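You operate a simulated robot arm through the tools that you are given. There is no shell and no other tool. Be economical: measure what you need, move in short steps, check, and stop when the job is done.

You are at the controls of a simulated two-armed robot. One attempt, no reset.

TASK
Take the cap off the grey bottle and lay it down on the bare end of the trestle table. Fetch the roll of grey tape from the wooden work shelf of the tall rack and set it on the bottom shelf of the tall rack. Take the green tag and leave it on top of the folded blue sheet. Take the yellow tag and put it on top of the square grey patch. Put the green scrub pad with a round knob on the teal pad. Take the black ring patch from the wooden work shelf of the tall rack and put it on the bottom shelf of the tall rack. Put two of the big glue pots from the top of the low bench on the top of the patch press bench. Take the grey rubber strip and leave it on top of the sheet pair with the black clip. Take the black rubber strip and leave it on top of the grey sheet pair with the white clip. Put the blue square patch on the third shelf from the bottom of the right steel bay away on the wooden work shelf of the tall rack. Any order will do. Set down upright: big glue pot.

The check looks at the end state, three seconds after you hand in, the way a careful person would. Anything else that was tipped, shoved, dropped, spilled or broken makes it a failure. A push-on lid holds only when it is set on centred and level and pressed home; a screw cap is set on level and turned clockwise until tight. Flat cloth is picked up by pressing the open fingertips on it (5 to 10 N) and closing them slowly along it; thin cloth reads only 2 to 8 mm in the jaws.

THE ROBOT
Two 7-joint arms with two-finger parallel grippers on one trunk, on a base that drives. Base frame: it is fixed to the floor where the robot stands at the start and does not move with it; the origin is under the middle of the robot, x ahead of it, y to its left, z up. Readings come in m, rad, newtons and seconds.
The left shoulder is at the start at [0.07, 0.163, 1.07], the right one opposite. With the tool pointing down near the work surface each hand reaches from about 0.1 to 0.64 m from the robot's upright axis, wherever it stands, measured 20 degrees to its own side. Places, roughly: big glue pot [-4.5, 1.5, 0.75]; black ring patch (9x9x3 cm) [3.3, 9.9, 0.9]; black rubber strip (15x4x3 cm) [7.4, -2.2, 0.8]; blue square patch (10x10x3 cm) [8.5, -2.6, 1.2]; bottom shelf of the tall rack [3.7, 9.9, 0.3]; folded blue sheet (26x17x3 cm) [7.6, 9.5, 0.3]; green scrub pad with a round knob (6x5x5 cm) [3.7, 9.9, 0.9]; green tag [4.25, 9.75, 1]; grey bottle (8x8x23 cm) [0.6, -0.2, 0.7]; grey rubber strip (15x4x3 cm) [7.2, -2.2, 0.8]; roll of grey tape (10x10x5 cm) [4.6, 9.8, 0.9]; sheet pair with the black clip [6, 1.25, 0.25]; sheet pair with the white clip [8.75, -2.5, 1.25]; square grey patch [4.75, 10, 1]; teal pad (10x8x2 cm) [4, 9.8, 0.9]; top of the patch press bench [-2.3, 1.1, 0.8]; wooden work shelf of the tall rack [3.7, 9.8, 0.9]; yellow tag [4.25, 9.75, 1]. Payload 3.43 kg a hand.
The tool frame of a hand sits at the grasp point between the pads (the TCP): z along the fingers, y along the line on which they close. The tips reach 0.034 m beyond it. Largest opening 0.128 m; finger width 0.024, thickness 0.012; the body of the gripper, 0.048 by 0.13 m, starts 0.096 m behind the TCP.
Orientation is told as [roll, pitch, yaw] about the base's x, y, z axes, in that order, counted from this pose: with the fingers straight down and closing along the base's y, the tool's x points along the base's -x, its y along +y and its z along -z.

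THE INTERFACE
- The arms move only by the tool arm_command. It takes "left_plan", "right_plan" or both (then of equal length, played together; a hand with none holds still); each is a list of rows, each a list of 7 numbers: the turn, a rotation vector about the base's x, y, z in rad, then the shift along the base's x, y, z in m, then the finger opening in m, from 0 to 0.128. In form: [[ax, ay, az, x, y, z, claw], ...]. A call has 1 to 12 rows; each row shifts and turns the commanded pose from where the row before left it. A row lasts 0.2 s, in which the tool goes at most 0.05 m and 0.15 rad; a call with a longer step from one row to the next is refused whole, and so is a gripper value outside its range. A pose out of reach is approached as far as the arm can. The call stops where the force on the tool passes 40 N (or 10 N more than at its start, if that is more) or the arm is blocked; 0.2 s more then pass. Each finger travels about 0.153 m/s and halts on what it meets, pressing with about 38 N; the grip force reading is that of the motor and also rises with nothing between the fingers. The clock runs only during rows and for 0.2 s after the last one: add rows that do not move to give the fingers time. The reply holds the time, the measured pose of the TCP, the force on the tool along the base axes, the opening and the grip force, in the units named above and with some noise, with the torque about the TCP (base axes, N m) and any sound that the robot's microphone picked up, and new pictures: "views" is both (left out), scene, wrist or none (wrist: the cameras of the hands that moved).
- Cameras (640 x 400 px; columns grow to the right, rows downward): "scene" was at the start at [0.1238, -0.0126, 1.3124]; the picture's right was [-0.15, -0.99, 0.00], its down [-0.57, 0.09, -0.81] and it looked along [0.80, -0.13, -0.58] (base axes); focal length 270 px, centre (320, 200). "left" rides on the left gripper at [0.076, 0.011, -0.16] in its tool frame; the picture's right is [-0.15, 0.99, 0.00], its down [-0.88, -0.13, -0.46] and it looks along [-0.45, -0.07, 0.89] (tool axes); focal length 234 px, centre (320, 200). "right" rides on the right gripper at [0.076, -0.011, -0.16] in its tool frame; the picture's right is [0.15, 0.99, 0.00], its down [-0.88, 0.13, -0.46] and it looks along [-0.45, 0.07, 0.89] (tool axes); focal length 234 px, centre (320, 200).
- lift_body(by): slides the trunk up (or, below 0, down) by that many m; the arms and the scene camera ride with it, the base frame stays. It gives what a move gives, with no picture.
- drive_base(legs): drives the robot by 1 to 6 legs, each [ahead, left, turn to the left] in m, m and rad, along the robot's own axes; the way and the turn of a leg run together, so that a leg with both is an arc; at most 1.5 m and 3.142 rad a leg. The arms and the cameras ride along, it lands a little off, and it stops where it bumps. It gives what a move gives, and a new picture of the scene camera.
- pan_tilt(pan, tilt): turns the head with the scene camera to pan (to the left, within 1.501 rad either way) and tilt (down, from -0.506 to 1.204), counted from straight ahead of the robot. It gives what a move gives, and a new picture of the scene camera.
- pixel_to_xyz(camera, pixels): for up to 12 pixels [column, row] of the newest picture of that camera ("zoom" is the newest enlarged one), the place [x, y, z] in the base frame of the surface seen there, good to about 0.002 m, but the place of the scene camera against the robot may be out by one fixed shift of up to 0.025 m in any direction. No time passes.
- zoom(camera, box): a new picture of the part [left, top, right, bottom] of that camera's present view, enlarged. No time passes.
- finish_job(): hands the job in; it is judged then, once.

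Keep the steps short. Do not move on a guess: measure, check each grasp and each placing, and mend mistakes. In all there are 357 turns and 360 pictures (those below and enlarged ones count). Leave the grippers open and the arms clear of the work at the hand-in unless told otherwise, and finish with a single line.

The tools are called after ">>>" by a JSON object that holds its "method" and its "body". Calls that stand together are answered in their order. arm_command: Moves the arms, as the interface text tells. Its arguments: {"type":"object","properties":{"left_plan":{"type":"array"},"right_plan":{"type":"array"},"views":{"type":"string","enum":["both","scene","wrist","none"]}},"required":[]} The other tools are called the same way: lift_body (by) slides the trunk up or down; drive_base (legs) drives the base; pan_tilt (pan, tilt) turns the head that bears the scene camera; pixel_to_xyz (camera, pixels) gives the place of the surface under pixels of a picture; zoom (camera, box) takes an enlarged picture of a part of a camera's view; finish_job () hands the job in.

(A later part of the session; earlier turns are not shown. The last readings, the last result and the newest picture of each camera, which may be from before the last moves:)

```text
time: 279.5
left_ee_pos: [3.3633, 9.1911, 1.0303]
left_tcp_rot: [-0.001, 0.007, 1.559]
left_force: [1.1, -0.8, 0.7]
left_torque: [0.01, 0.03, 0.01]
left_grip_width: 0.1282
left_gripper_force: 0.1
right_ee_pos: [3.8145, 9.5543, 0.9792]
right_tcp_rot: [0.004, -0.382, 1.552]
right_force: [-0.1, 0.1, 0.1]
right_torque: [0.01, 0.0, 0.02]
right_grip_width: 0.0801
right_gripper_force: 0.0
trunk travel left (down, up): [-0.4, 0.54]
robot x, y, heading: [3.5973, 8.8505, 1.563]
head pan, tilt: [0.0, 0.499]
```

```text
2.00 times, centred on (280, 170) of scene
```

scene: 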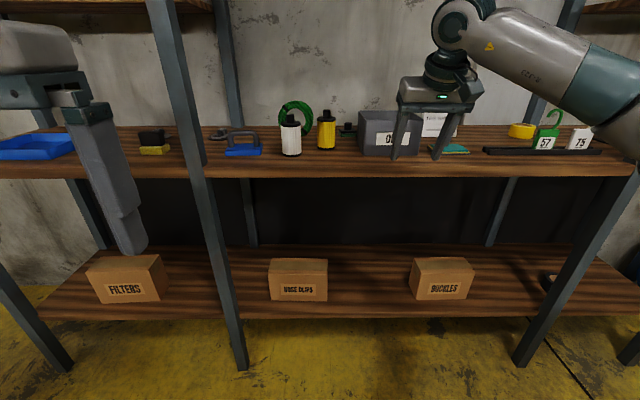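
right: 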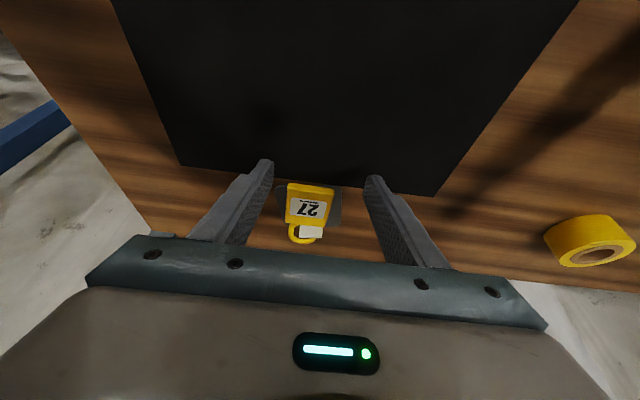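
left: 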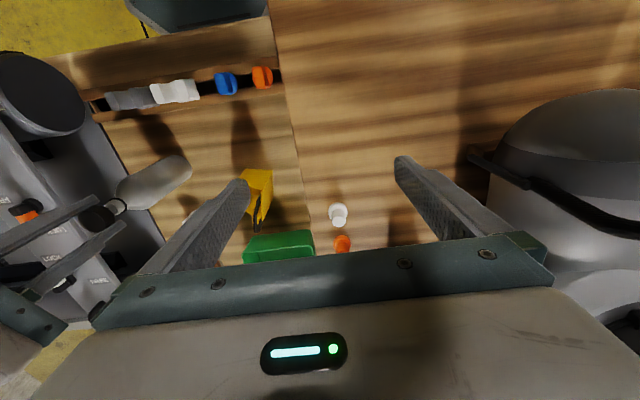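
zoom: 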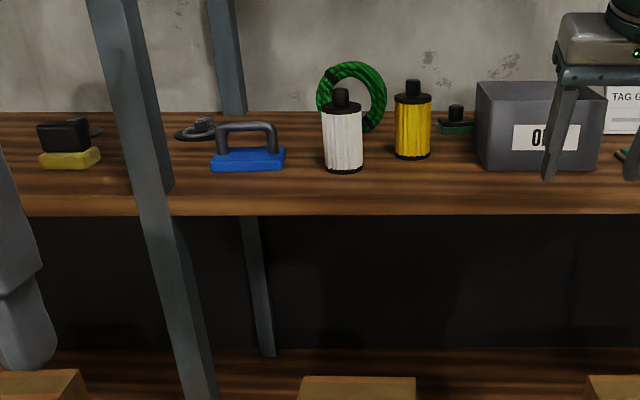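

>>> {"method": "pixel_to_xyz", "body": {"camera": "zoom", "pixels": [[457, 112], [457, 127], [440, 128], [470, 128], [195, 134], [178, 136], [205, 122], [95, 128], [480, 130], [412, 120], [350, 100], [250, 160]]}}

>>> {"method": "zoom", "body": {"camera": "scene", "box": [180, 110, 280, 170]}}

```text
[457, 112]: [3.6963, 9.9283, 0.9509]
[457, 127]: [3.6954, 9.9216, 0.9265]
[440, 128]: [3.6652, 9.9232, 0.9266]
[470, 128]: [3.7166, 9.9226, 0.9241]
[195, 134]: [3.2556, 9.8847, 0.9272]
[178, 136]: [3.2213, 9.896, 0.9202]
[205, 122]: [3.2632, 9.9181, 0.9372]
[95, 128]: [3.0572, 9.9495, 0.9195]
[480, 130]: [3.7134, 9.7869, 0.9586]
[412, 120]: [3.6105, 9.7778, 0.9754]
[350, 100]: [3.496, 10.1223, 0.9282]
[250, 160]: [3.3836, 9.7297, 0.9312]
```

```text
6.40 times, centred on (230, 140) of scene
```

zoom: 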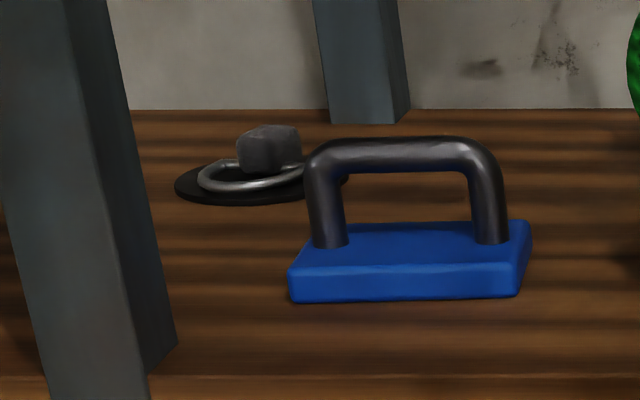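

The ring patch is a round base with a metal ring and a centre block, at about (3.26,9.91). The scrub pad's knob is at about (3.697,9.94). I'll do the scrub pad first: raise the hand above the bin's height, move over, and drive closer.

>>> {"method": "arm_command", "body": {"right_plan": [[0, 0, 0, -0.02, 0, 0.04, 0.08], [0, 0, 0, -0.02, 0, 0.04, 0.08], [0, 0, 0, -0.025, 0, 0.04, 0.08], [0, 0, 0, -0.025, 0, 0.04, 0.08], [0, 0, 0, -0.025, 0, 0.01, 0.08], [0, 0, 0, 0, 0, 0, 0.08]], "views": "none"}}

>>> {"method": "drive_base", "body": {"legs": [[0.28, 0, 0]]}}

>>> {"method": "zoom", "body": {"camera": "right", "box": [0, 0, 640, 400]}}

```text
time: 280.9
left_ee_pos: [3.364, 9.1914, 1.0314]
left_tcp_rot: [-0.002, 0.007, 1.559]
left_force: [0.1, -0.4, 0.2]
left_torque: [-0.02, -0.02, 0.02]
left_grip_width: 0.128
left_gripper_force: 0.1
right_ee_pos: [3.7002, 9.5543, 1.1493]
right_tcp_rot: [0.007, -0.382, 1.55]
right_force: [0.7, -0.2, 0.4]
right_torque: [0.04, 0.04, -0.02]
right_grip_width: 0.08
right_gripper_force: 0.1
trunk travel left (down, up): [-0.4, 0.54]
robot x, y, heading: [3.5973, 8.8486, 1.559]
head pan, tilt: [0.0, 0.499]
```

```text
time: 282.9
left_ee_pos: [3.3654, 9.4717, 1.0296]
left_tcp_rot: [-0.002, 0.01, 1.562]
left_force: [0.0, 0.1, -0.2]
left_torque: [0.0, 0.0, -0.02]
left_grip_width: 0.128
left_gripper_force: 0.1
right_ee_pos: [3.7012, 9.8345, 1.1486]
right_tcp_rot: [0.004, -0.382, 1.554]
right_force: [-0.2, 0.7, -1.0]
right_torque: [-0.06, 0.01, 0.01]
right_grip_width: 0.0798
right_gripper_force: 0.0
trunk travel left (down, up): [-0.4, 0.54]
robot x, y, heading: [3.5997, 9.1256, 1.558]
head pan, tilt: [0.0, 0.499]
```

scene: 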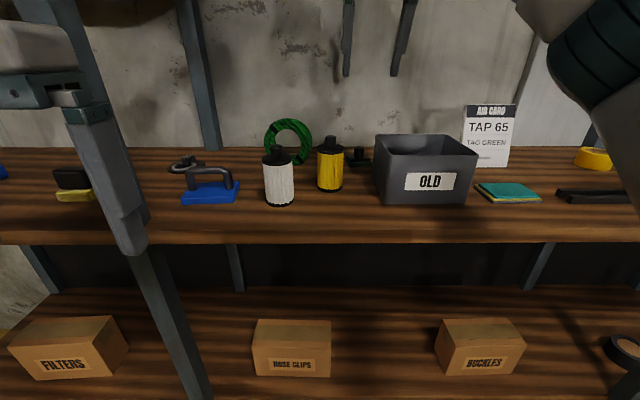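

```text
1.00 times, centred on (320, 200) of right (not enlarged: the box is as wide or as high as the picture)
```

zoom: 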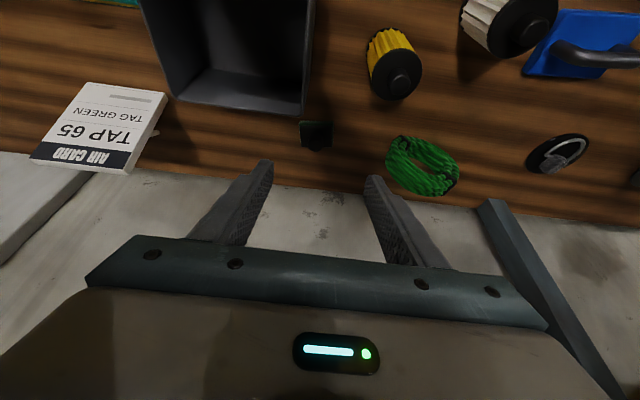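

>>> {"method": "zoom", "body": {"camera": "right", "box": [260, 100, 380, 175]}}

>>> {"method": "pixel_to_xyz", "body": {"camera": "zoom", "pixels": [[300, 165], [300, 200], [250, 200], [360, 200], [300, 245], [305, 130], [230, 60], [310, 220]]}}

```text
5.33 times, centred on (320, 138) of right
```

zoom: 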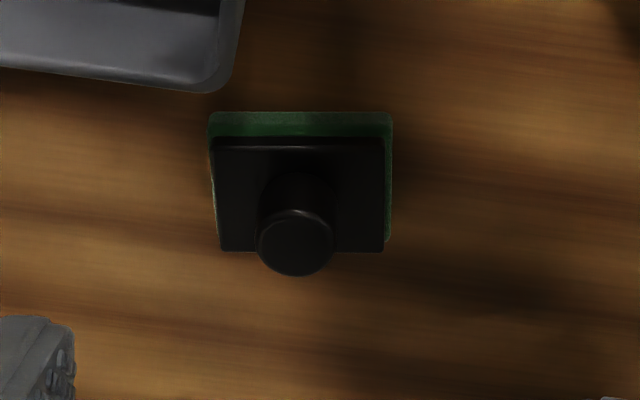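

```text
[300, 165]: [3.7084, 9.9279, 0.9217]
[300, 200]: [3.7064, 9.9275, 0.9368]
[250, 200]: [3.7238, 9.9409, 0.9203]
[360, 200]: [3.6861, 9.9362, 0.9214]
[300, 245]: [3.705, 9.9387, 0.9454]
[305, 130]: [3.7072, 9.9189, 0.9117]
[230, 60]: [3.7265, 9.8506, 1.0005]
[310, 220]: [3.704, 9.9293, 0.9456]
```

The knob centre is (3.705,9.938), top 0.9455, and the bin's rear edge is at y=9.85. I'll tilt to about 10° and come down over the knob.

>>> {"method": "arm_command", "body": {"right_plan": [[-0.1, 0, 0, 0.004, 0.03, 0, 0.06], [-0.1, 0, 0, 0, 0.035, 0, 0.05], [0, 0, 0, 0, 0.035, 0, 0.05], [0, 0, 0, 0, 0, -0.04, 0.05], [0, 0, 0, 0, 0, -0.04, 0.05], [0, 0, 0, 0, 0, -0.04, 0.05], [0, 0, 0, 0, 0, 0, 0.05]], "views": "both"}}

```text
time: 284.3
left_ee_pos: [3.3661, 9.4713, 1.0293]
left_tcp_rot: [-0.001, 0.01, 1.562]
left_force: [0.1, 0.7, -0.1]
left_torque: [-0.04, 0.03, 0.02]
left_grip_width: 0.1281
left_gripper_force: 0.0
right_ee_pos: [3.7162, 9.8723, 1.0147]
right_tcp_rot: [0.01, -0.215, 1.55]
right_force: [-0.1, 0.2, 0.0]
right_torque: [-0.01, 0.04, 0.08]
right_grip_width: 0.0501
right_gripper_force: 0.1
right hand out of reach, approached as far as the arm can: row 2, 3
trunk travel left (down, up): [-0.4, 0.54]
robot x, y, heading: [3.601, 9.1302, 1.562]
head pan, tilt: [0.0, 0.499]
stopped in row 6 (right hand): the force on the tool passed its limit at 141 N (the readings are from after the stop); the commanded pose is now the measured one
```

scene: 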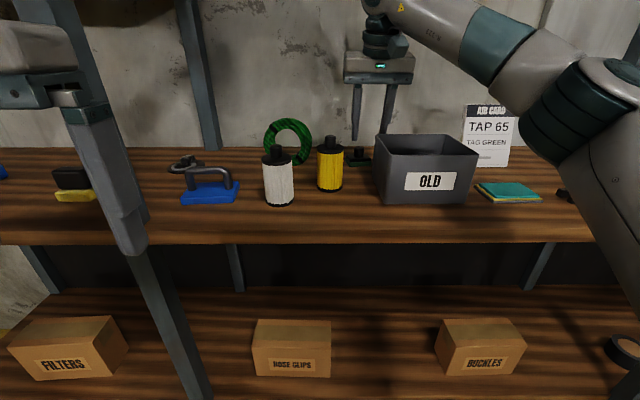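
right: 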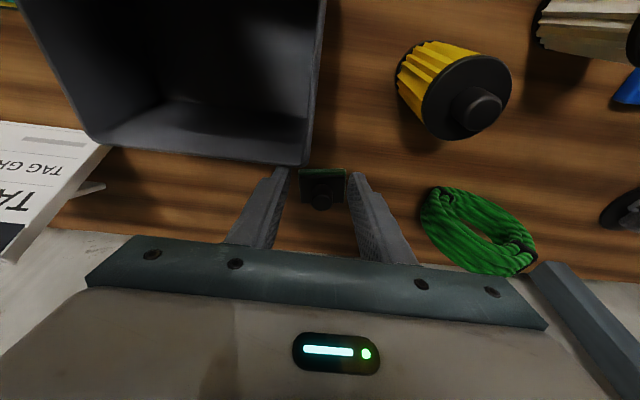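

I was short on reach and the finger touched the bin's rim. I'll rise and check the bin.

>>> {"method": "arm_command", "body": {"right_plan": [[0, 0, 0, 0, 0, 0.03, 0.05], [0, 0, 0, 0, 0, 0.04, 0.05], [0, 0, 0, 0, 0, 0.04, 0.05], [0, 0, 0, 0, 0, 0, 0.05]], "views": "both"}}

>>> {"method": "pixel_to_xyz", "body": {"camera": "scene", "pixels": [[377, 140], [375, 165], [470, 155], [428, 181], [385, 203], [463, 202], [360, 165]]}}

```text
time: 285.3
left_ee_pos: [3.3652, 9.4716, 1.0294]
left_tcp_rot: [0.001, 0.008, 1.561]
left_force: [-0.1, -0.1, -0.1]
left_torque: [-0.05, 0.06, 0.0]
left_grip_width: 0.1279
left_gripper_force: 0.0
right_ee_pos: [3.7192, 9.872, 1.1224]
right_tcp_rot: [0.01, -0.215, 1.55]
right_force: [0.4, 0.2, 0.1]
right_torque: [0.02, 0.06, 0.05]
right_grip_width: 0.0499
right_gripper_force: 0.0
right hand out of reach, approached as far as the arm can: row 3
trunk travel left (down, up): [-0.4, 0.54]
robot x, y, heading: [3.5981, 9.1282, 1.569]
head pan, tilt: [0.0, 0.499]
```

scene: 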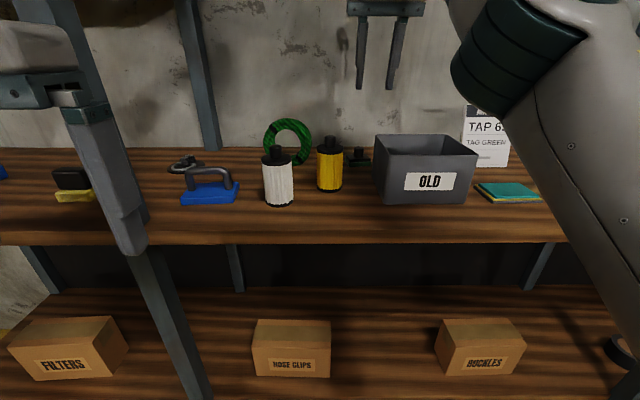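
right: 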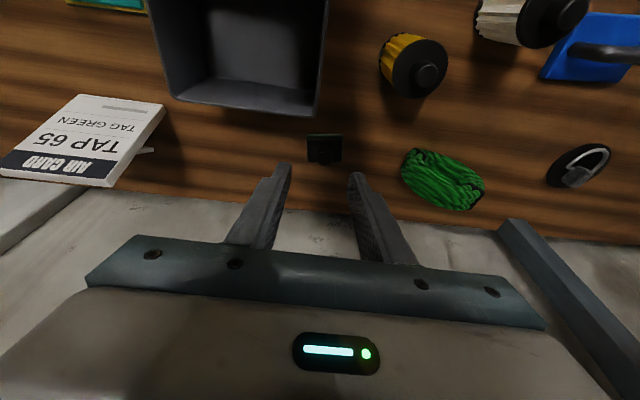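

```text
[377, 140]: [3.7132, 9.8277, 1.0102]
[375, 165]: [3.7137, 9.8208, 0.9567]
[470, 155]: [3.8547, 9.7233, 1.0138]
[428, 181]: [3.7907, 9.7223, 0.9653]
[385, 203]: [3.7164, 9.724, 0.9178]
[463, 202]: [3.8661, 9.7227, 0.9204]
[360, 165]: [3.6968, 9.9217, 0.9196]
```

The bin didn't move. I'll drive 9 cm closer.

>>> {"method": "drive_base", "body": {"legs": [[0.09, 0, 0]]}}

>>> {"method": "zoom", "body": {"camera": "right", "box": [240, 100, 400, 200]}}

>>> {"method": "pixel_to_xyz", "body": {"camera": "zoom", "pixels": [[330, 130], [330, 160], [330, 190], [330, 210], [300, 160], [360, 160]]}}

```text
time: 286.4
left_ee_pos: [3.3655, 9.5621, 1.0303]
left_tcp_rot: [-0.002, 0.009, 1.562]
left_force: [-0.6, 0.8, -0.2]
left_torque: [-0.02, 0.02, 0.01]
left_grip_width: 0.1279
left_gripper_force: 0.1
right_ee_pos: [3.7184, 9.9609, 1.1226]
right_tcp_rot: [0.01, -0.216, 1.55]
right_force: [0.8, 0.9, 0.1]
right_torque: [-0.02, 0.02, 0.02]
right_grip_width: 0.0501
right_gripper_force: 0.1
trunk travel left (down, up): [-0.4, 0.54]
robot x, y, heading: [3.6005, 9.219, 1.564]
head pan, tilt: [0.0, 0.499]
```

scene: 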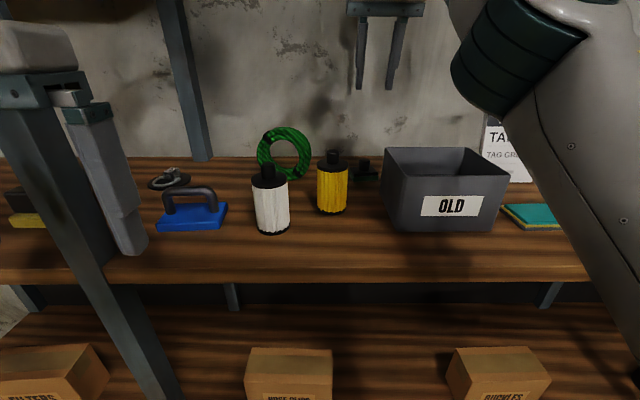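

```text
4.00 times, centred on (320, 150) of right
```

zoom: 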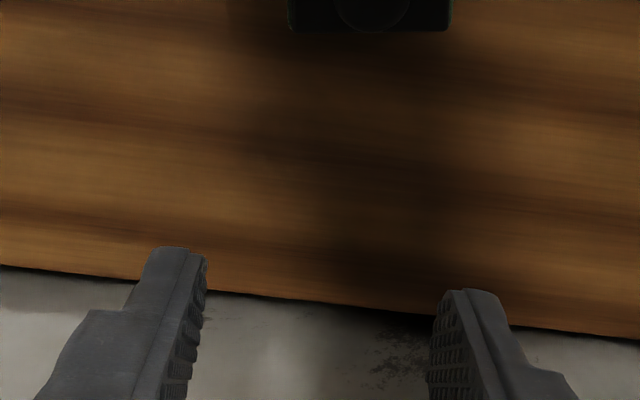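

```text
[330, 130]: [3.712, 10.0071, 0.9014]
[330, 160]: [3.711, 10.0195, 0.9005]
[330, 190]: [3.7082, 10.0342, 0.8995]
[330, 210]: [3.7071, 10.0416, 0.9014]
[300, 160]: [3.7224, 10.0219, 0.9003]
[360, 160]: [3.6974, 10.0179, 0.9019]
```

The hand is now at y=9.961. I'll move to (3.705,9.934) and descend.

>>> {"method": "arm_command", "body": {"right_plan": [[0, 0, 0, -0.013, -0.027, 0, 0.05], [0, 0, 0, 0, 0, -0.04, 0.05], [0, 0, 0, 0, 0, -0.04, 0.05], [0, 0, 0, 0, 0, -0.03, 0.05], [0, 0, 0, 0, 0, 0, 0.05]], "views": "wrist"}}

>>> {"method": "zoom", "body": {"camera": "right", "box": [240, 120, 400, 220]}}

>>> {"method": "pixel_to_xyz", "body": {"camera": "zoom", "pixels": [[320, 130], [320, 160], [320, 190], [320, 230], [290, 190], [350, 190]]}}

```text
time: 287.6
left_ee_pos: [3.3652, 9.5587, 1.0302]
left_tcp_rot: [-0.002, 0.008, 1.563]
left_force: [1.2, -0.3, -0.6]
left_torque: [0.0, -0.07, -0.03]
left_grip_width: 0.1282
left_gripper_force: 0.1
right_ee_pos: [3.7029, 9.9326, 1.0105]
right_tcp_rot: [0.008, -0.218, 1.549]
right_force: [0.3, -0.9, 0.6]
right_torque: [0.0, -0.01, 0.04]
right_grip_width: 0.0501
right_gripper_force: 0.1
trunk travel left (down, up): [-0.4, 0.54]
robot x, y, heading: [3.6024, 9.2198, 1.569]
head pan, tilt: [0.0, 0.499]
```

right: 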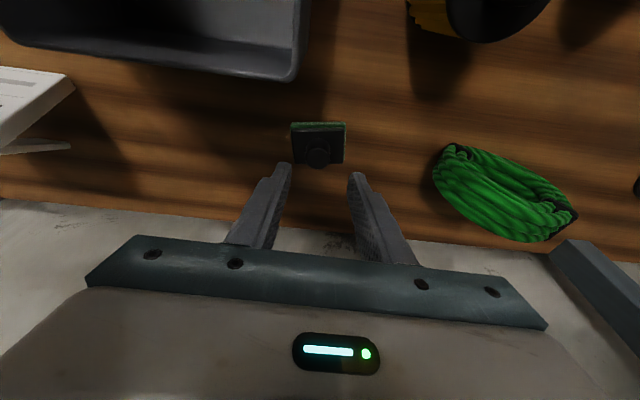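

```text
4.00 times, centred on (320, 170) of right
```

zoom: 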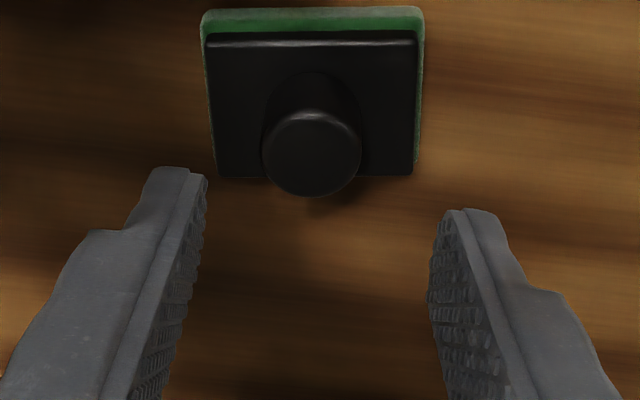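

```text
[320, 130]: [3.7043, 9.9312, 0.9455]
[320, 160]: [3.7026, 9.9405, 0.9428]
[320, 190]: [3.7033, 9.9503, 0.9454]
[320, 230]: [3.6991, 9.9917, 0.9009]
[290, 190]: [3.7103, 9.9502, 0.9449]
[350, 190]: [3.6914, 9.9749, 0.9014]
```

It is aligned with the knob at (3.705,9.938). I'll descend 5 cm and close.

>>> {"method": "arm_command", "body": {"right_plan": [[0, 0, 0, 0.002, 0, -0.03, 0.05], [0, 0, 0, 0, 0, -0.02, 0.05], [0, 0, 0, 0, 0, 0, 0.05], [0, 0, 0, 0, 0, 0, 0.035], [0, 0, 0, 0, 0, 0, 0.02], [0, 0, 0, 0, 0, 0, 0.012], [0, 0, 0, 0, 0, 0, 0.012]], "views": "wrist"}}

```text
time: 289.2
left_ee_pos: [3.3647, 9.5584, 1.0303]
left_tcp_rot: [-0.002, 0.007, 1.561]
left_force: [1.0, 0.0, 1.1]
left_torque: [0.02, 0.01, 0.02]
left_grip_width: 0.128
left_gripper_force: 0.0
right_ee_pos: [3.7057, 9.9318, 0.9604]
right_tcp_rot: [0.007, -0.216, 1.549]
right_force: [-0.4, -0.3, -0.1]
right_torque: [-0.02, 0.0, 0.01]
right_grip_width: 0.0242
right_gripper_force: 37.7
trunk travel left (down, up): [-0.4, 0.54]
robot x, y, heading: [3.6024, 9.2207, 1.568]
head pan, tilt: [0.0, 0.499]
```

right: 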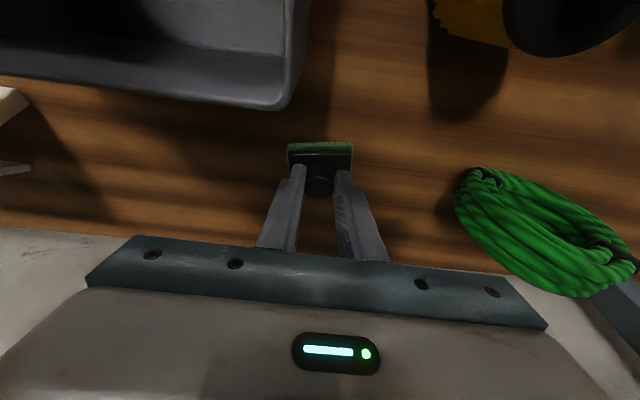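

The knob is held at 0.024. I'll lift, then move by base over to the teal pad.

>>> {"method": "arm_command", "body": {"right_plan": [[0, 0, 0, 0, 0, 0.02, 0.012], [0, 0, 0, 0, 0, 0.04, 0.012], [0, 0, 0, 0, 0, 0.045, 0.012], [0, 0, 0, 0, 0, 0.045, 0.012], [0, 0, 0, 0, 0, 0.02, 0.012], [0, 0, 0, 0, 0, 0, 0.012]], "views": "wrist"}}

>>> {"method": "drive_base", "body": {"legs": [[-0.17, 0, 0], [0, -0.27, 0]]}}

>>> {"method": "zoom", "body": {"camera": "right", "box": [0, 0, 640, 400]}}

```text
time: 290.6
left_ee_pos: [3.3645, 9.5595, 1.0314]
left_tcp_rot: [-0.002, 0.007, 1.562]
left_force: [0.1, 0.4, -0.7]
left_torque: [0.04, 0.04, 0.01]
left_grip_width: 0.1278
left_gripper_force: 0.1
right_ee_pos: [3.7068, 9.9351, 1.1333]
right_tcp_rot: [0.009, -0.217, 1.55]
right_force: [-0.3, 0.2, -0.9]
right_torque: [-0.02, 0.01, 0.0]
right_grip_width: 0.0244
right_gripper_force: 37.6
trunk travel left (down, up): [-0.4, 0.54]
robot x, y, heading: [3.5992, 9.218, 1.562]
head pan, tilt: [0.0, 0.499]
```

right: 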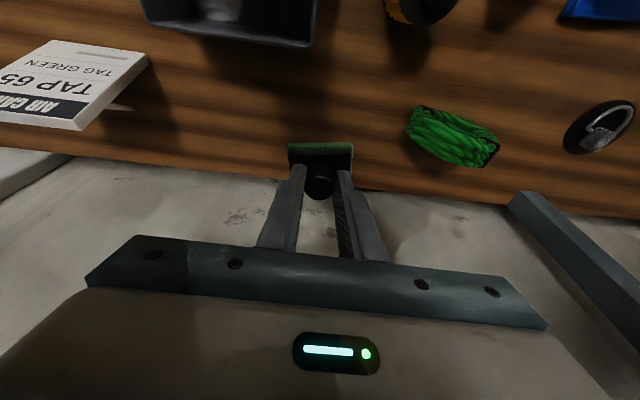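

```text
time: 293.6
left_ee_pos: [3.6382, 9.3873, 1.0314]
left_tcp_rot: [0.0, 0.006, 1.564]
left_force: [0.6, 0.4, 0.3]
left_torque: [0.02, 0.02, 0.02]
left_grip_width: 0.128
left_gripper_force: 0.0
right_ee_pos: [3.9787, 9.7621, 1.1339]
right_tcp_rot: [0.011, -0.216, 1.549]
right_force: [0.9, 0.2, -0.3]
right_torque: [0.01, 0.01, 0.03]
right_grip_width: 0.0243
right_gripper_force: 37.4
trunk travel left (down, up): [-0.4, 0.54]
robot x, y, heading: [3.8755, 9.0484, 1.562]
head pan, tilt: [0.0, 0.499]
```

scene: 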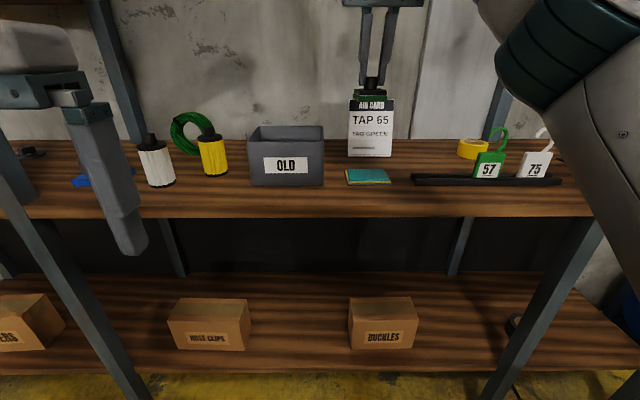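

```text
1.00 times, centred on (320, 200) of right (not enlarged: the box is as wide or as high as the picture)
```

zoom: 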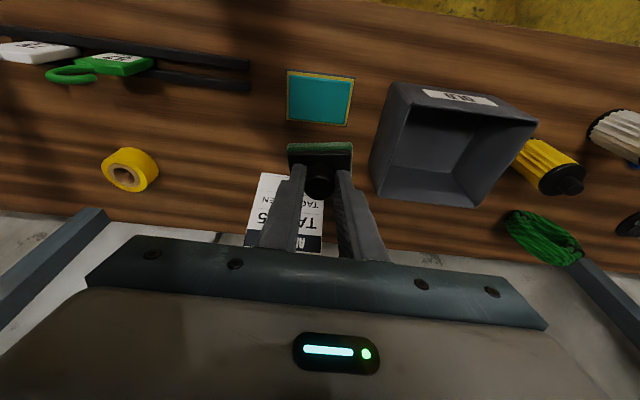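

>>> {"method": "pixel_to_xyz", "body": {"camera": "zoom", "pixels": [[320, 97], [290, 74], [352, 80], [290, 119], [346, 124], [320, 148], [275, 185], [400, 130]]}}

```text
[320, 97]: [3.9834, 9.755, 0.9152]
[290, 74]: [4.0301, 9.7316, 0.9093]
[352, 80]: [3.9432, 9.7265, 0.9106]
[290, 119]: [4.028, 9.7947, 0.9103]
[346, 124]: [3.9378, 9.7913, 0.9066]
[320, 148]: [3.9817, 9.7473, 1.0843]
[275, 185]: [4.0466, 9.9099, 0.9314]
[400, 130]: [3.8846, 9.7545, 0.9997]
```

The teal pad centre is (3.985,9.761), top 0.915. I'll lower the scrub pad onto it, targeting TCP z≈0.977.

>>> {"method": "arm_command", "body": {"right_plan": [[0, 0, 0, 0.006, -0.006, -0.03, 0.012], [0, 0, 0, 0, 0, -0.04, 0.012], [0, 0, 0, 0, 0, -0.04, 0.012], [0, 0, 0, 0, 0, -0.03, 0.012], [0, 0, 0, 0, 0, -0.012, 0.012], [0, 0, 0, 0, 0, 0, 0.012]], "views": "wrist"}}

```text
time: 295.0
left_ee_pos: [3.6371, 9.3868, 1.0299]
left_tcp_rot: [-0.002, 0.008, 1.563]
left_force: [0.6, 0.1, -0.6]
left_torque: [0.02, 0.01, -0.01]
left_grip_width: 0.1281
left_gripper_force: 0.0
right_ee_pos: [3.9834, 9.7556, 0.9811]
right_tcp_rot: [0.008, -0.218, 1.55]
right_force: [0.7, 0.4, -0.2]
right_torque: [-0.01, -0.01, 0.03]
right_grip_width: 0.0242
right_gripper_force: 38.3
trunk travel left (down, up): [-0.4, 0.54]
robot x, y, heading: [3.8746, 9.047, 1.566]
head pan, tilt: [0.0, 0.499]
```

right: 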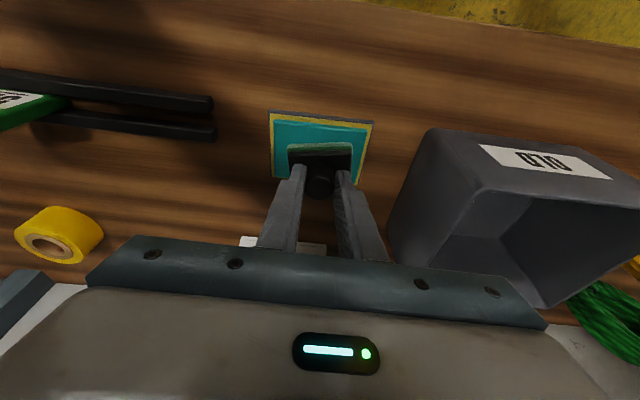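

Centred over the pad. I'll lower to contact.

>>> {"method": "arm_command", "body": {"right_plan": [[0, 0, 0, 0, 0, -0.003, 0.012], [0, 0, 0, 0, 0, -0.002, 0.012], [0, 0, 0, 0, 0, -0.002, 0.012], [0, 0, 0, 0, 0, 0, 0.012]], "views": "none"}}

```text
time: 296.0
left_ee_pos: [3.637, 9.3859, 1.0298]
left_tcp_rot: [-0.003, 0.005, 1.564]
left_force: [0.6, 0.3, 0.1]
left_torque: [0.01, 0.01, 0.01]
left_grip_width: 0.128
left_gripper_force: 0.0
right_ee_pos: [3.9836, 9.7563, 0.9764]
right_tcp_rot: [0.007, -0.219, 1.552]
right_force: [-0.1, 1.5, 5.5]
right_torque: [0.11, -0.18, 0.05]
right_grip_width: 0.0243
right_gripper_force: 37.5
trunk travel left (down, up): [-0.4, 0.54]
robot x, y, heading: [3.8757, 9.0469, 1.565]
head pan, tilt: [0.0, 0.499]
```

Contact at 5.5 N. I'll release and rise.

>>> {"method": "arm_command", "body": {"right_plan": [[0, 0, 0, 0, 0, 0, 0.035], [0, 0, 0, 0, 0, 0, 0.05], [0, 0, 0, 0, 0, 0.02, 0.05], [0, 0, 0, 0, 0, 0.04, 0.05], [0, 0, 0, 0, 0, 0.045, 0.05], [0, 0, 0, 0, 0, 0.045, 0.05], [0, 0, 0, 0, 0, 0, 0.05]], "views": "wrist"}}

```text
time: 297.6
left_ee_pos: [3.6368, 9.3863, 1.03]
left_tcp_rot: [-0.002, 0.008, 1.566]
left_force: [0.7, -0.6, 0.3]
left_torque: [-0.03, 0.03, -0.05]
left_grip_width: 0.1279
left_gripper_force: 0.0
right_ee_pos: [3.9836, 9.7547, 1.1246]
right_tcp_rot: [0.01, -0.216, 1.551]
right_force: [-0.4, -0.4, 0.0]
right_torque: [-0.01, 0.02, 0.01]
right_grip_width: 0.05
right_gripper_force: 0.1
trunk travel left (down, up): [-0.4, 0.54]
robot x, y, heading: [3.8748, 9.0453, 1.564]
head pan, tilt: [0.0, 0.499]
```

right: 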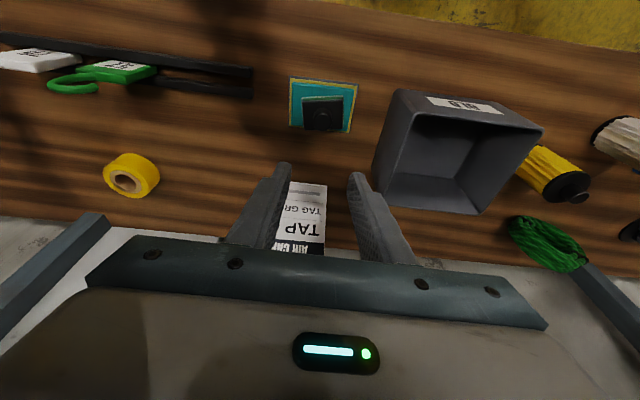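

The scrub pad rests on the teal pad. Next is the ring patch at about (3.265,9.92), which sits behind a post. I'll raise the hand, move left, drive close in front, then turn the base left so the arm comes in from the right of the post.

>>> {"method": "arm_command", "body": {"right_plan": [[0, 0, 0, 0, 0, 0.03, 0.06], [0, 0, 0, 0, 0, 0.02, 0.06], [0, 0, 0, 0, 0, 0, 0.06]], "views": "none"}}

>>> {"method": "drive_base", "body": {"legs": [[0, 0.375, 0], [0.19, 0, 0]]}}

```text
time: 298.4
left_ee_pos: [3.6372, 9.387, 1.0299]
left_tcp_rot: [-0.002, 0.007, 1.562]
left_force: [0.8, -0.3, -0.1]
left_torque: [-0.01, -0.02, -0.04]
left_grip_width: 0.128
left_gripper_force: 0.1
right_ee_pos: [3.9826, 9.7486, 1.1725]
right_tcp_rot: [0.009, -0.217, 1.552]
right_force: [-0.4, 0.3, -0.4]
right_torque: [0.03, 0.01, 0.0]
right_grip_width: 0.06
right_gripper_force: 0.0
right hand out of reach, approached as far as the arm can: row 2
trunk travel left (down, up): [-0.4, 0.54]
robot x, y, heading: [3.8732, 9.0462, 1.568]
head pan, tilt: [0.0, 0.499]
```

```text
time: 301.9
left_ee_pos: [3.2687, 9.5831, 1.0297]
left_tcp_rot: [-0.002, 0.009, 1.56]
left_force: [-0.5, 0.3, -0.9]
left_torque: [-0.06, -0.02, -0.02]
left_grip_width: 0.1281
left_gripper_force: 0.1
right_ee_pos: [3.6162, 9.9444, 1.1718]
right_tcp_rot: [0.008, -0.217, 1.547]
right_force: [0.0, 0.6, -0.1]
right_torque: [-0.04, -0.02, 0.01]
right_grip_width: 0.0601
right_gripper_force: 0.1
trunk travel left (down, up): [-0.4, 0.54]
robot x, y, heading: [3.5025, 9.2398, 1.56]
head pan, tilt: [0.0, 0.499]
```

scene: 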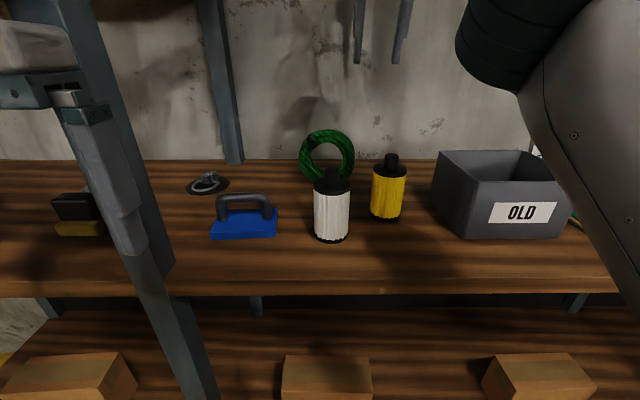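

Clear. Now I'll turn the base left 0.49 rad.

>>> {"method": "drive_base", "body": {"legs": [[0, 0, 0.49]]}}

>>> {"method": "zoom", "body": {"camera": "right", "box": [0, 0, 640, 400]}}

```text
time: 303.6
left_ee_pos: [3.1509, 9.457, 1.0291]
left_tcp_rot: [-0.004, 0.007, 1.984]
left_force: [0.9, 0.8, -0.2]
left_torque: [0.04, 0.0, -0.03]
left_grip_width: 0.128
left_gripper_force: 0.1
right_ee_pos: [3.3273, 9.9293, 1.173]
right_tcp_rot: [0.002, -0.205, 1.957]
right_force: [1.3, 0.1, -0.4]
right_torque: [0.08, 0.1, 0.03]
right_grip_width: 0.06
right_gripper_force: 0.0
trunk travel left (down, up): [-0.4, 0.54]
robot x, y, heading: [3.5018, 9.2413, 1.98]
head pan, tilt: [0.0, 0.499]
stopped in leg 1: the force on the tool passed its limit at 92 N (the readings are from after the stop); the commanded pose is now the measured one
```

scene: 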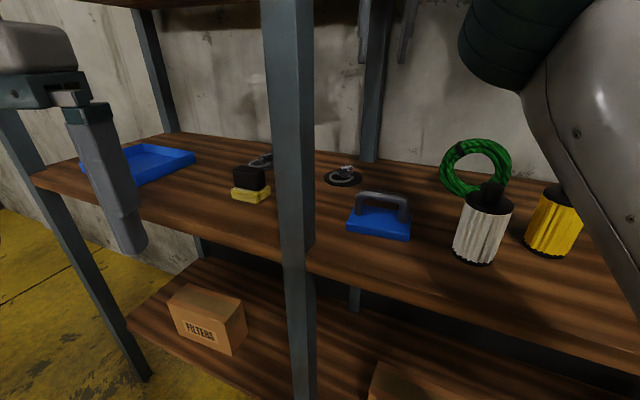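

```text
1.00 times, centred on (320, 200) of right (not enlarged: the box is as wide or as high as the picture)
```

zoom: 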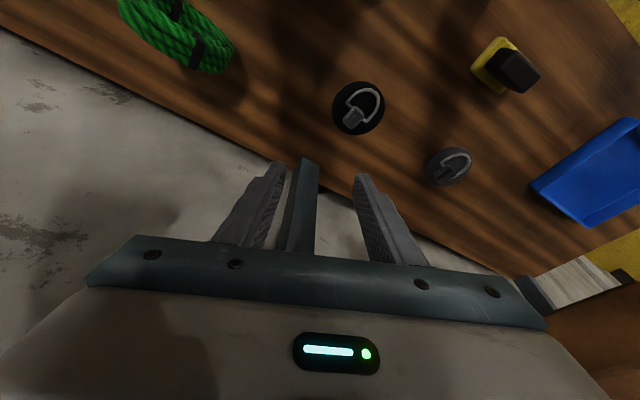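

The hand reached the rear post, so it stopped. The black ring is at (358,108) and the grey one at (448,166) is a different item. I'll measure.

>>> {"method": "pixel_to_xyz", "body": {"camera": "zoom", "pixels": [[353, 118], [358, 108], [335, 115], [383, 100], [352, 130], [365, 86], [300, 175], [300, 220], [450, 166]]}}

>>> {"method": "zoom", "body": {"camera": "right", "box": [310, 70, 410, 140]}}

```text
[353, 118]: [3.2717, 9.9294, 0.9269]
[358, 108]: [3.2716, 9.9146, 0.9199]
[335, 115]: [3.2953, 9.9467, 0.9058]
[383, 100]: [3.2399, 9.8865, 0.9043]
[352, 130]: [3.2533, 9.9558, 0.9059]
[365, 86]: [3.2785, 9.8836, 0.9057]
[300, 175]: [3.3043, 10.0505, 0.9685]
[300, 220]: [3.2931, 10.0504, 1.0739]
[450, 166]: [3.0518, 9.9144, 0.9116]
```

```text
5.71 times, centred on (360, 105) of right
```

zoom: 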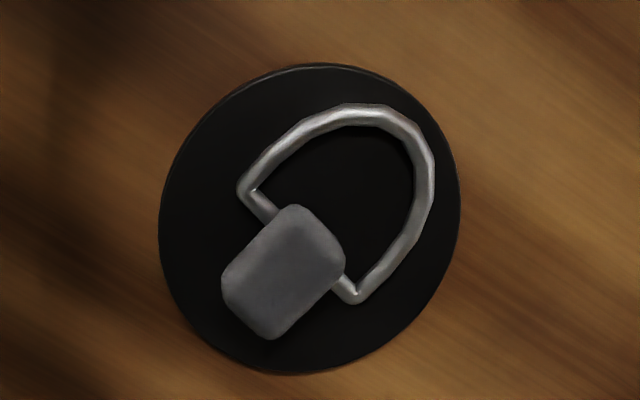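

The ring patch's block is at (3.272,9.929), top 0.927, and the loop points toward me. A small shelf at z≈1.3 left of the post was probably what I touched, so I'll swing back a little, lower the hand under that height, and square it up.

>>> {"method": "drive_base", "body": {"legs": [[0, 0, -0.16]]}}

>>> {"method": "arm_command", "body": {"right_plan": [[0, 0, 0, 0, 0, -0.04, 0.06], [0, 0, 0, 0, 0, -0.04, 0.06], [0, 0, 0, 0, 0, -0.04, 0.06], [0, 0, 0, 0, 0, -0.04, 0.06], [0, 0, -0.1, 0, 0, -0.03, 0.06], [0, 0, -0.12, 0, 0, 0, 0.06], [0, 0, 0, 0, 0, 0, 0.06]], "views": "both"}}

```text
time: 304.6
left_ee_pos: [3.1892, 9.511, 1.03]
left_tcp_rot: [-0.003, 0.009, 1.82]
left_force: [0.8, -0.1, -1.0]
left_torque: [-0.01, 0.02, 0.03]
left_grip_width: 0.128
left_gripper_force: 0.2
right_ee_pos: [3.441, 9.9487, 1.1725]
right_tcp_rot: [0.003, -0.207, 1.797]
right_force: [0.0, -0.7, -0.3]
right_torque: [-0.01, 0.05, 0.01]
right_grip_width: 0.0602
right_gripper_force: 0.0
trunk travel left (down, up): [-0.4, 0.54]
robot x, y, heading: [3.5012, 9.243, 1.822]
head pan, tilt: [0.0, 0.499]
```

scene: 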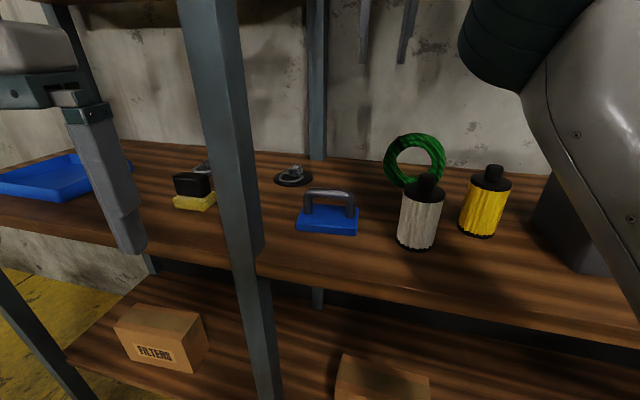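

```text
time: 305.6
left_ee_pos: [3.189, 9.5112, 1.0293]
left_tcp_rot: [-0.005, 0.009, 1.82]
left_force: [0.1, 0.8, -0.1]
left_torque: [-0.05, -0.02, -0.01]
left_grip_width: 0.1281
left_gripper_force: 0.0
right_ee_pos: [3.4377, 9.9505, 1.0221]
right_tcp_rot: [0.011, -0.225, 1.791]
right_force: [-1.5, -0.4, 4.5]
right_torque: [0.02, -0.22, -0.02]
right_grip_width: 0.0599
right_gripper_force: 0.0
trunk travel left (down, up): [-0.4, 0.54]
robot x, y, heading: [3.5032, 9.2412, 1.82]
head pan, tilt: [0.0, 0.499]
stopped in row 5 (right hand): the force on the tool passed its limit at 60 N (the readings are from after the stop); the commanded pose is now the measured one
```

scene: 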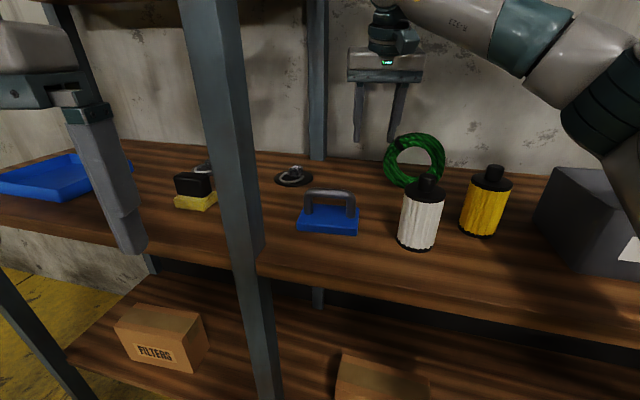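
right: 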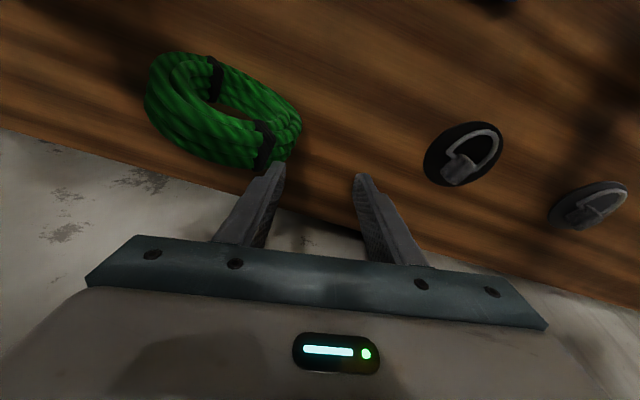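

The right finger pressed on the green coil's top. The coil still stands as before. I'll rise, move left 6 cm, then lower again.

>>> {"method": "arm_command", "body": {"right_plan": [[0, 0, 0, 0, 0, 0.02, 0.06], [0, 0, 0, 0, 0, 0.02, 0.06], [0, 0, 0, -0.03, -0.01, 0, 0.06], [0, 0, -0.1, -0.03, 0, 0, 0.06], [0, 0, -0.12, 0, 0, -0.03, 0.06], [0, 0, 0, 0, 0, -0.04, 0.06], [0, 0, 0, 0, 0, 0, 0.06]], "views": "both"}}

```text
time: 307.2
left_ee_pos: [3.1906, 9.5114, 1.0298]
left_tcp_rot: [-0.005, 0.008, 1.821]
left_force: [-0.1, 0.6, 0.1]
left_torque: [0.01, 0.01, 0.02]
left_grip_width: 0.1282
left_gripper_force: 0.0
right_ee_pos: [3.3798, 9.9404, 0.9922]
right_tcp_rot: [0.013, -0.225, 1.568]
right_force: [-0.5, 0.5, -0.7]
right_torque: [-0.01, 0.0, 0.0]
right_grip_width: 0.06
right_gripper_force: 0.1
trunk travel left (down, up): [-0.4, 0.54]
robot x, y, heading: [3.5044, 9.2417, 1.822]
head pan, tilt: [0.0, 0.499]
```

scene: 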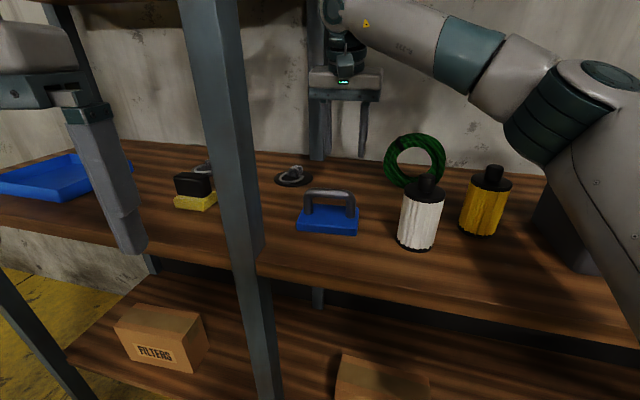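
right: 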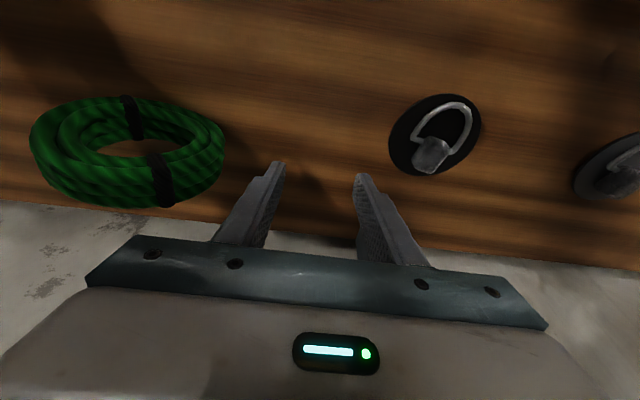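

The hand is squared up. I'll slide left over the block.

>>> {"method": "arm_command", "body": {"right_plan": [[0, 0, 0, -0.03, -0.008, 0, 0.06], [0, 0, 0, -0.03, -0.008, 0, 0.06], [0, 0, 0, -0.03, 0, 0, 0.055], [0, 0, 0, -0.018, 0, 0, 0.05], [0, 0, 0, 0, 0, 0, 0.05]], "views": "both"}}

>>> {"method": "zoom", "body": {"camera": "right", "box": [240, 100, 400, 200]}}

```text
time: 308.4
left_ee_pos: [3.1888, 9.5111, 1.0296]
left_tcp_rot: [-0.004, 0.011, 1.82]
left_force: [-0.1, -0.3, -0.5]
left_torque: [0.02, -0.01, -0.02]
left_grip_width: 0.128
left_gripper_force: 0.0
right_ee_pos: [3.2718, 9.9236, 0.9922]
right_tcp_rot: [0.013, -0.226, 1.568]
right_force: [1.0, 0.1, 0.4]
right_torque: [-0.02, 0.0, -0.01]
right_grip_width: 0.05
right_gripper_force: 0.0
trunk travel left (down, up): [-0.4, 0.54]
robot x, y, heading: [3.5031, 9.2403, 1.822]
head pan, tilt: [0.0, 0.499]
```

scene: 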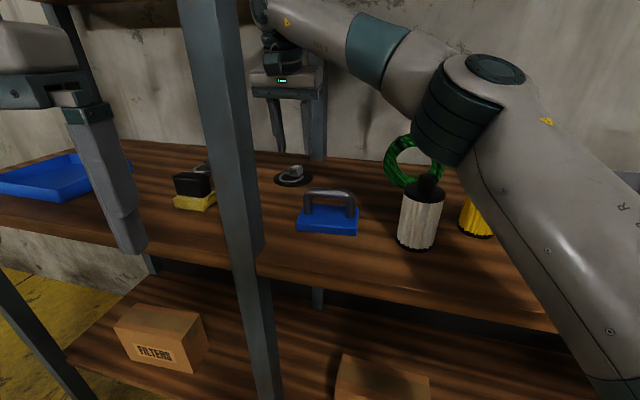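
right: 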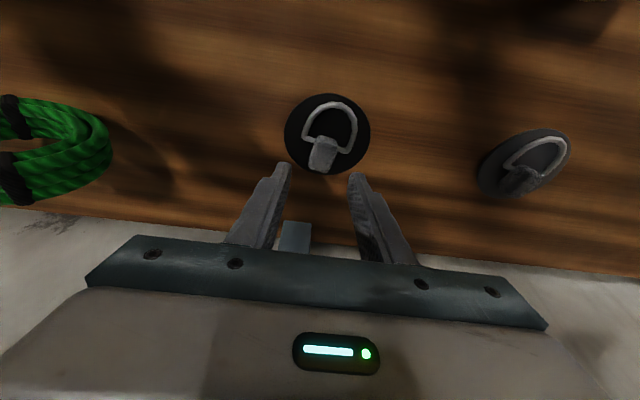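

```text
4.00 times, centred on (320, 150) of right
```

zoom: 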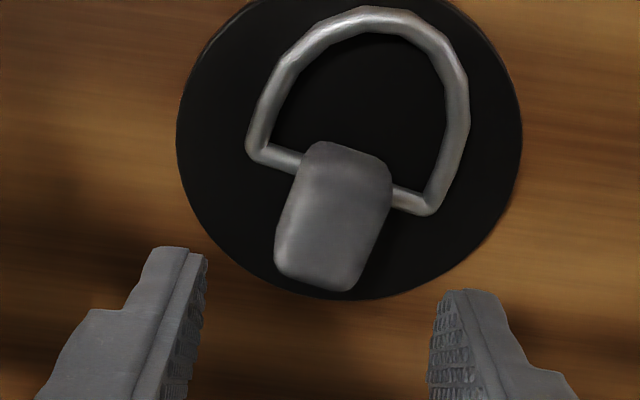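

>>> {"method": "pixel_to_xyz", "body": {"camera": "zoom", "pixels": [[340, 175], [330, 220], [320, 270], [295, 220], [370, 220], [320, 290], [240, 220]]}}

```text
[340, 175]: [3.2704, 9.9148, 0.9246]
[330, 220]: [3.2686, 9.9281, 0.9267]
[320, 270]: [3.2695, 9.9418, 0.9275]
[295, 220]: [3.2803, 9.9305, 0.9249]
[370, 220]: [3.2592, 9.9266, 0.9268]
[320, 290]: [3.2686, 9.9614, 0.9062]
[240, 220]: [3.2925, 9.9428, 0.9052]
```

The block centre is (3.2695,9.93), about 2.5 cm wide. I'll descend so the tips are just above the disc, and grip.

>>> {"method": "arm_command", "body": {"right_plan": [[0, 0, 0, -0.002, 0, -0.025, 0.05], [0, 0, 0, 0, 0, -0.015, 0.05], [0, 0, 0, 0, 0, -0.006, 0.05], [0, 0, 0, 0, 0, 0, 0.035], [0, 0, 0, 0, 0, 0, 0.02], [0, 0, 0, 0, 0, 0, 0.012], [0, 0, 0, 0, 0, 0, 0.012]], "views": "wrist"}}

```text
time: 310.1
left_ee_pos: [3.1896, 9.51, 1.0295]
left_tcp_rot: [-0.005, 0.009, 1.818]
left_force: [0.1, -0.1, 0.0]
left_torque: [0.01, 0.02, 0.0]
left_grip_width: 0.128
left_gripper_force: 0.2
right_ee_pos: [3.2687, 9.9225, 0.9464]
right_tcp_rot: [0.013, -0.225, 1.571]
right_force: [0.1, -0.7, 5.8]
right_torque: [0.0, -0.14, 0.07]
right_grip_width: 0.023
right_gripper_force: 38.0
trunk travel left (down, up): [-0.4, 0.54]
robot x, y, heading: [3.504, 9.2433, 1.817]
head pan, tilt: [0.0, 0.499]
```

right: 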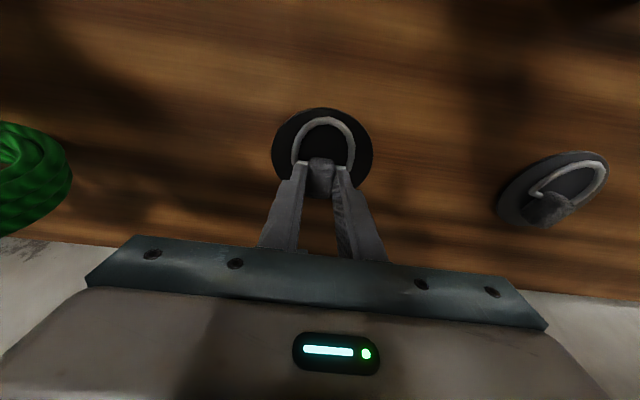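

The ring patch is gripped. I'll lift, slide right clear of the shelf end, and rise.

>>> {"method": "arm_command", "body": {"right_plan": [[0, 0, 0, 0, 0, 0.02, 0.012], [0, 0, 0, 0, 0, 0.04, 0.012], [0, 0, 0, 0.04, 0, 0.01, 0.012], [0, 0, 0, 0.04, 0, 0, 0.012], [0, 0, 0, 0.034, -0.01, 0, 0.012], [0, 0, 0, 0, -0.02, 0.04, 0.012], [0, 0, 0, 0, -0.02, 0.04, 0.012], [0, 0, 0, 0, -0.01, 0.04, 0.012], [0, 0, 0, 0, 0, 0, 0.012]], "views": "both"}}

```text
time: 312.1
left_ee_pos: [3.1893, 9.5121, 1.0296]
left_tcp_rot: [-0.005, 0.012, 1.82]
left_force: [0.1, 0.3, -0.8]
left_torque: [-0.02, -0.02, 0.02]
left_grip_width: 0.1279
left_gripper_force: 0.1
right_ee_pos: [3.3835, 9.8639, 1.1354]
right_tcp_rot: [0.01, -0.223, 1.571]
right_force: [-0.1, -0.3, -1.4]
right_torque: [-0.03, 0.01, 0.01]
right_grip_width: 0.0229
right_gripper_force: 38.0
trunk travel left (down, up): [-0.4, 0.54]
robot x, y, heading: [3.503, 9.2428, 1.82]
head pan, tilt: [0.0, 0.499]
```

scene: 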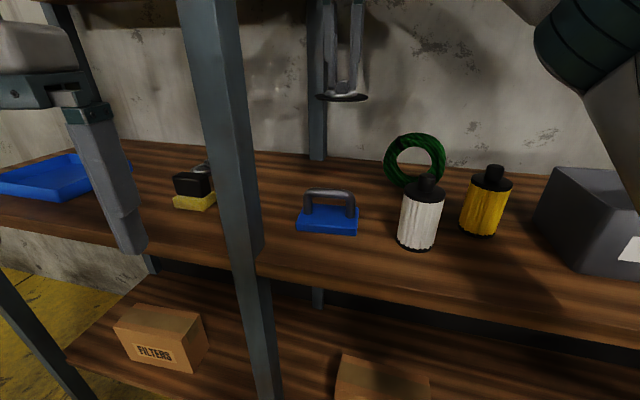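
right: 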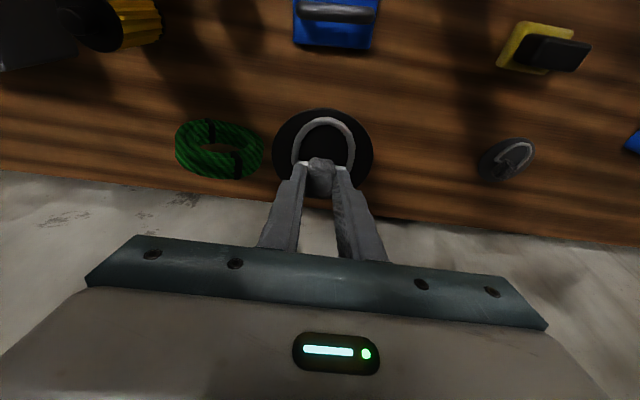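

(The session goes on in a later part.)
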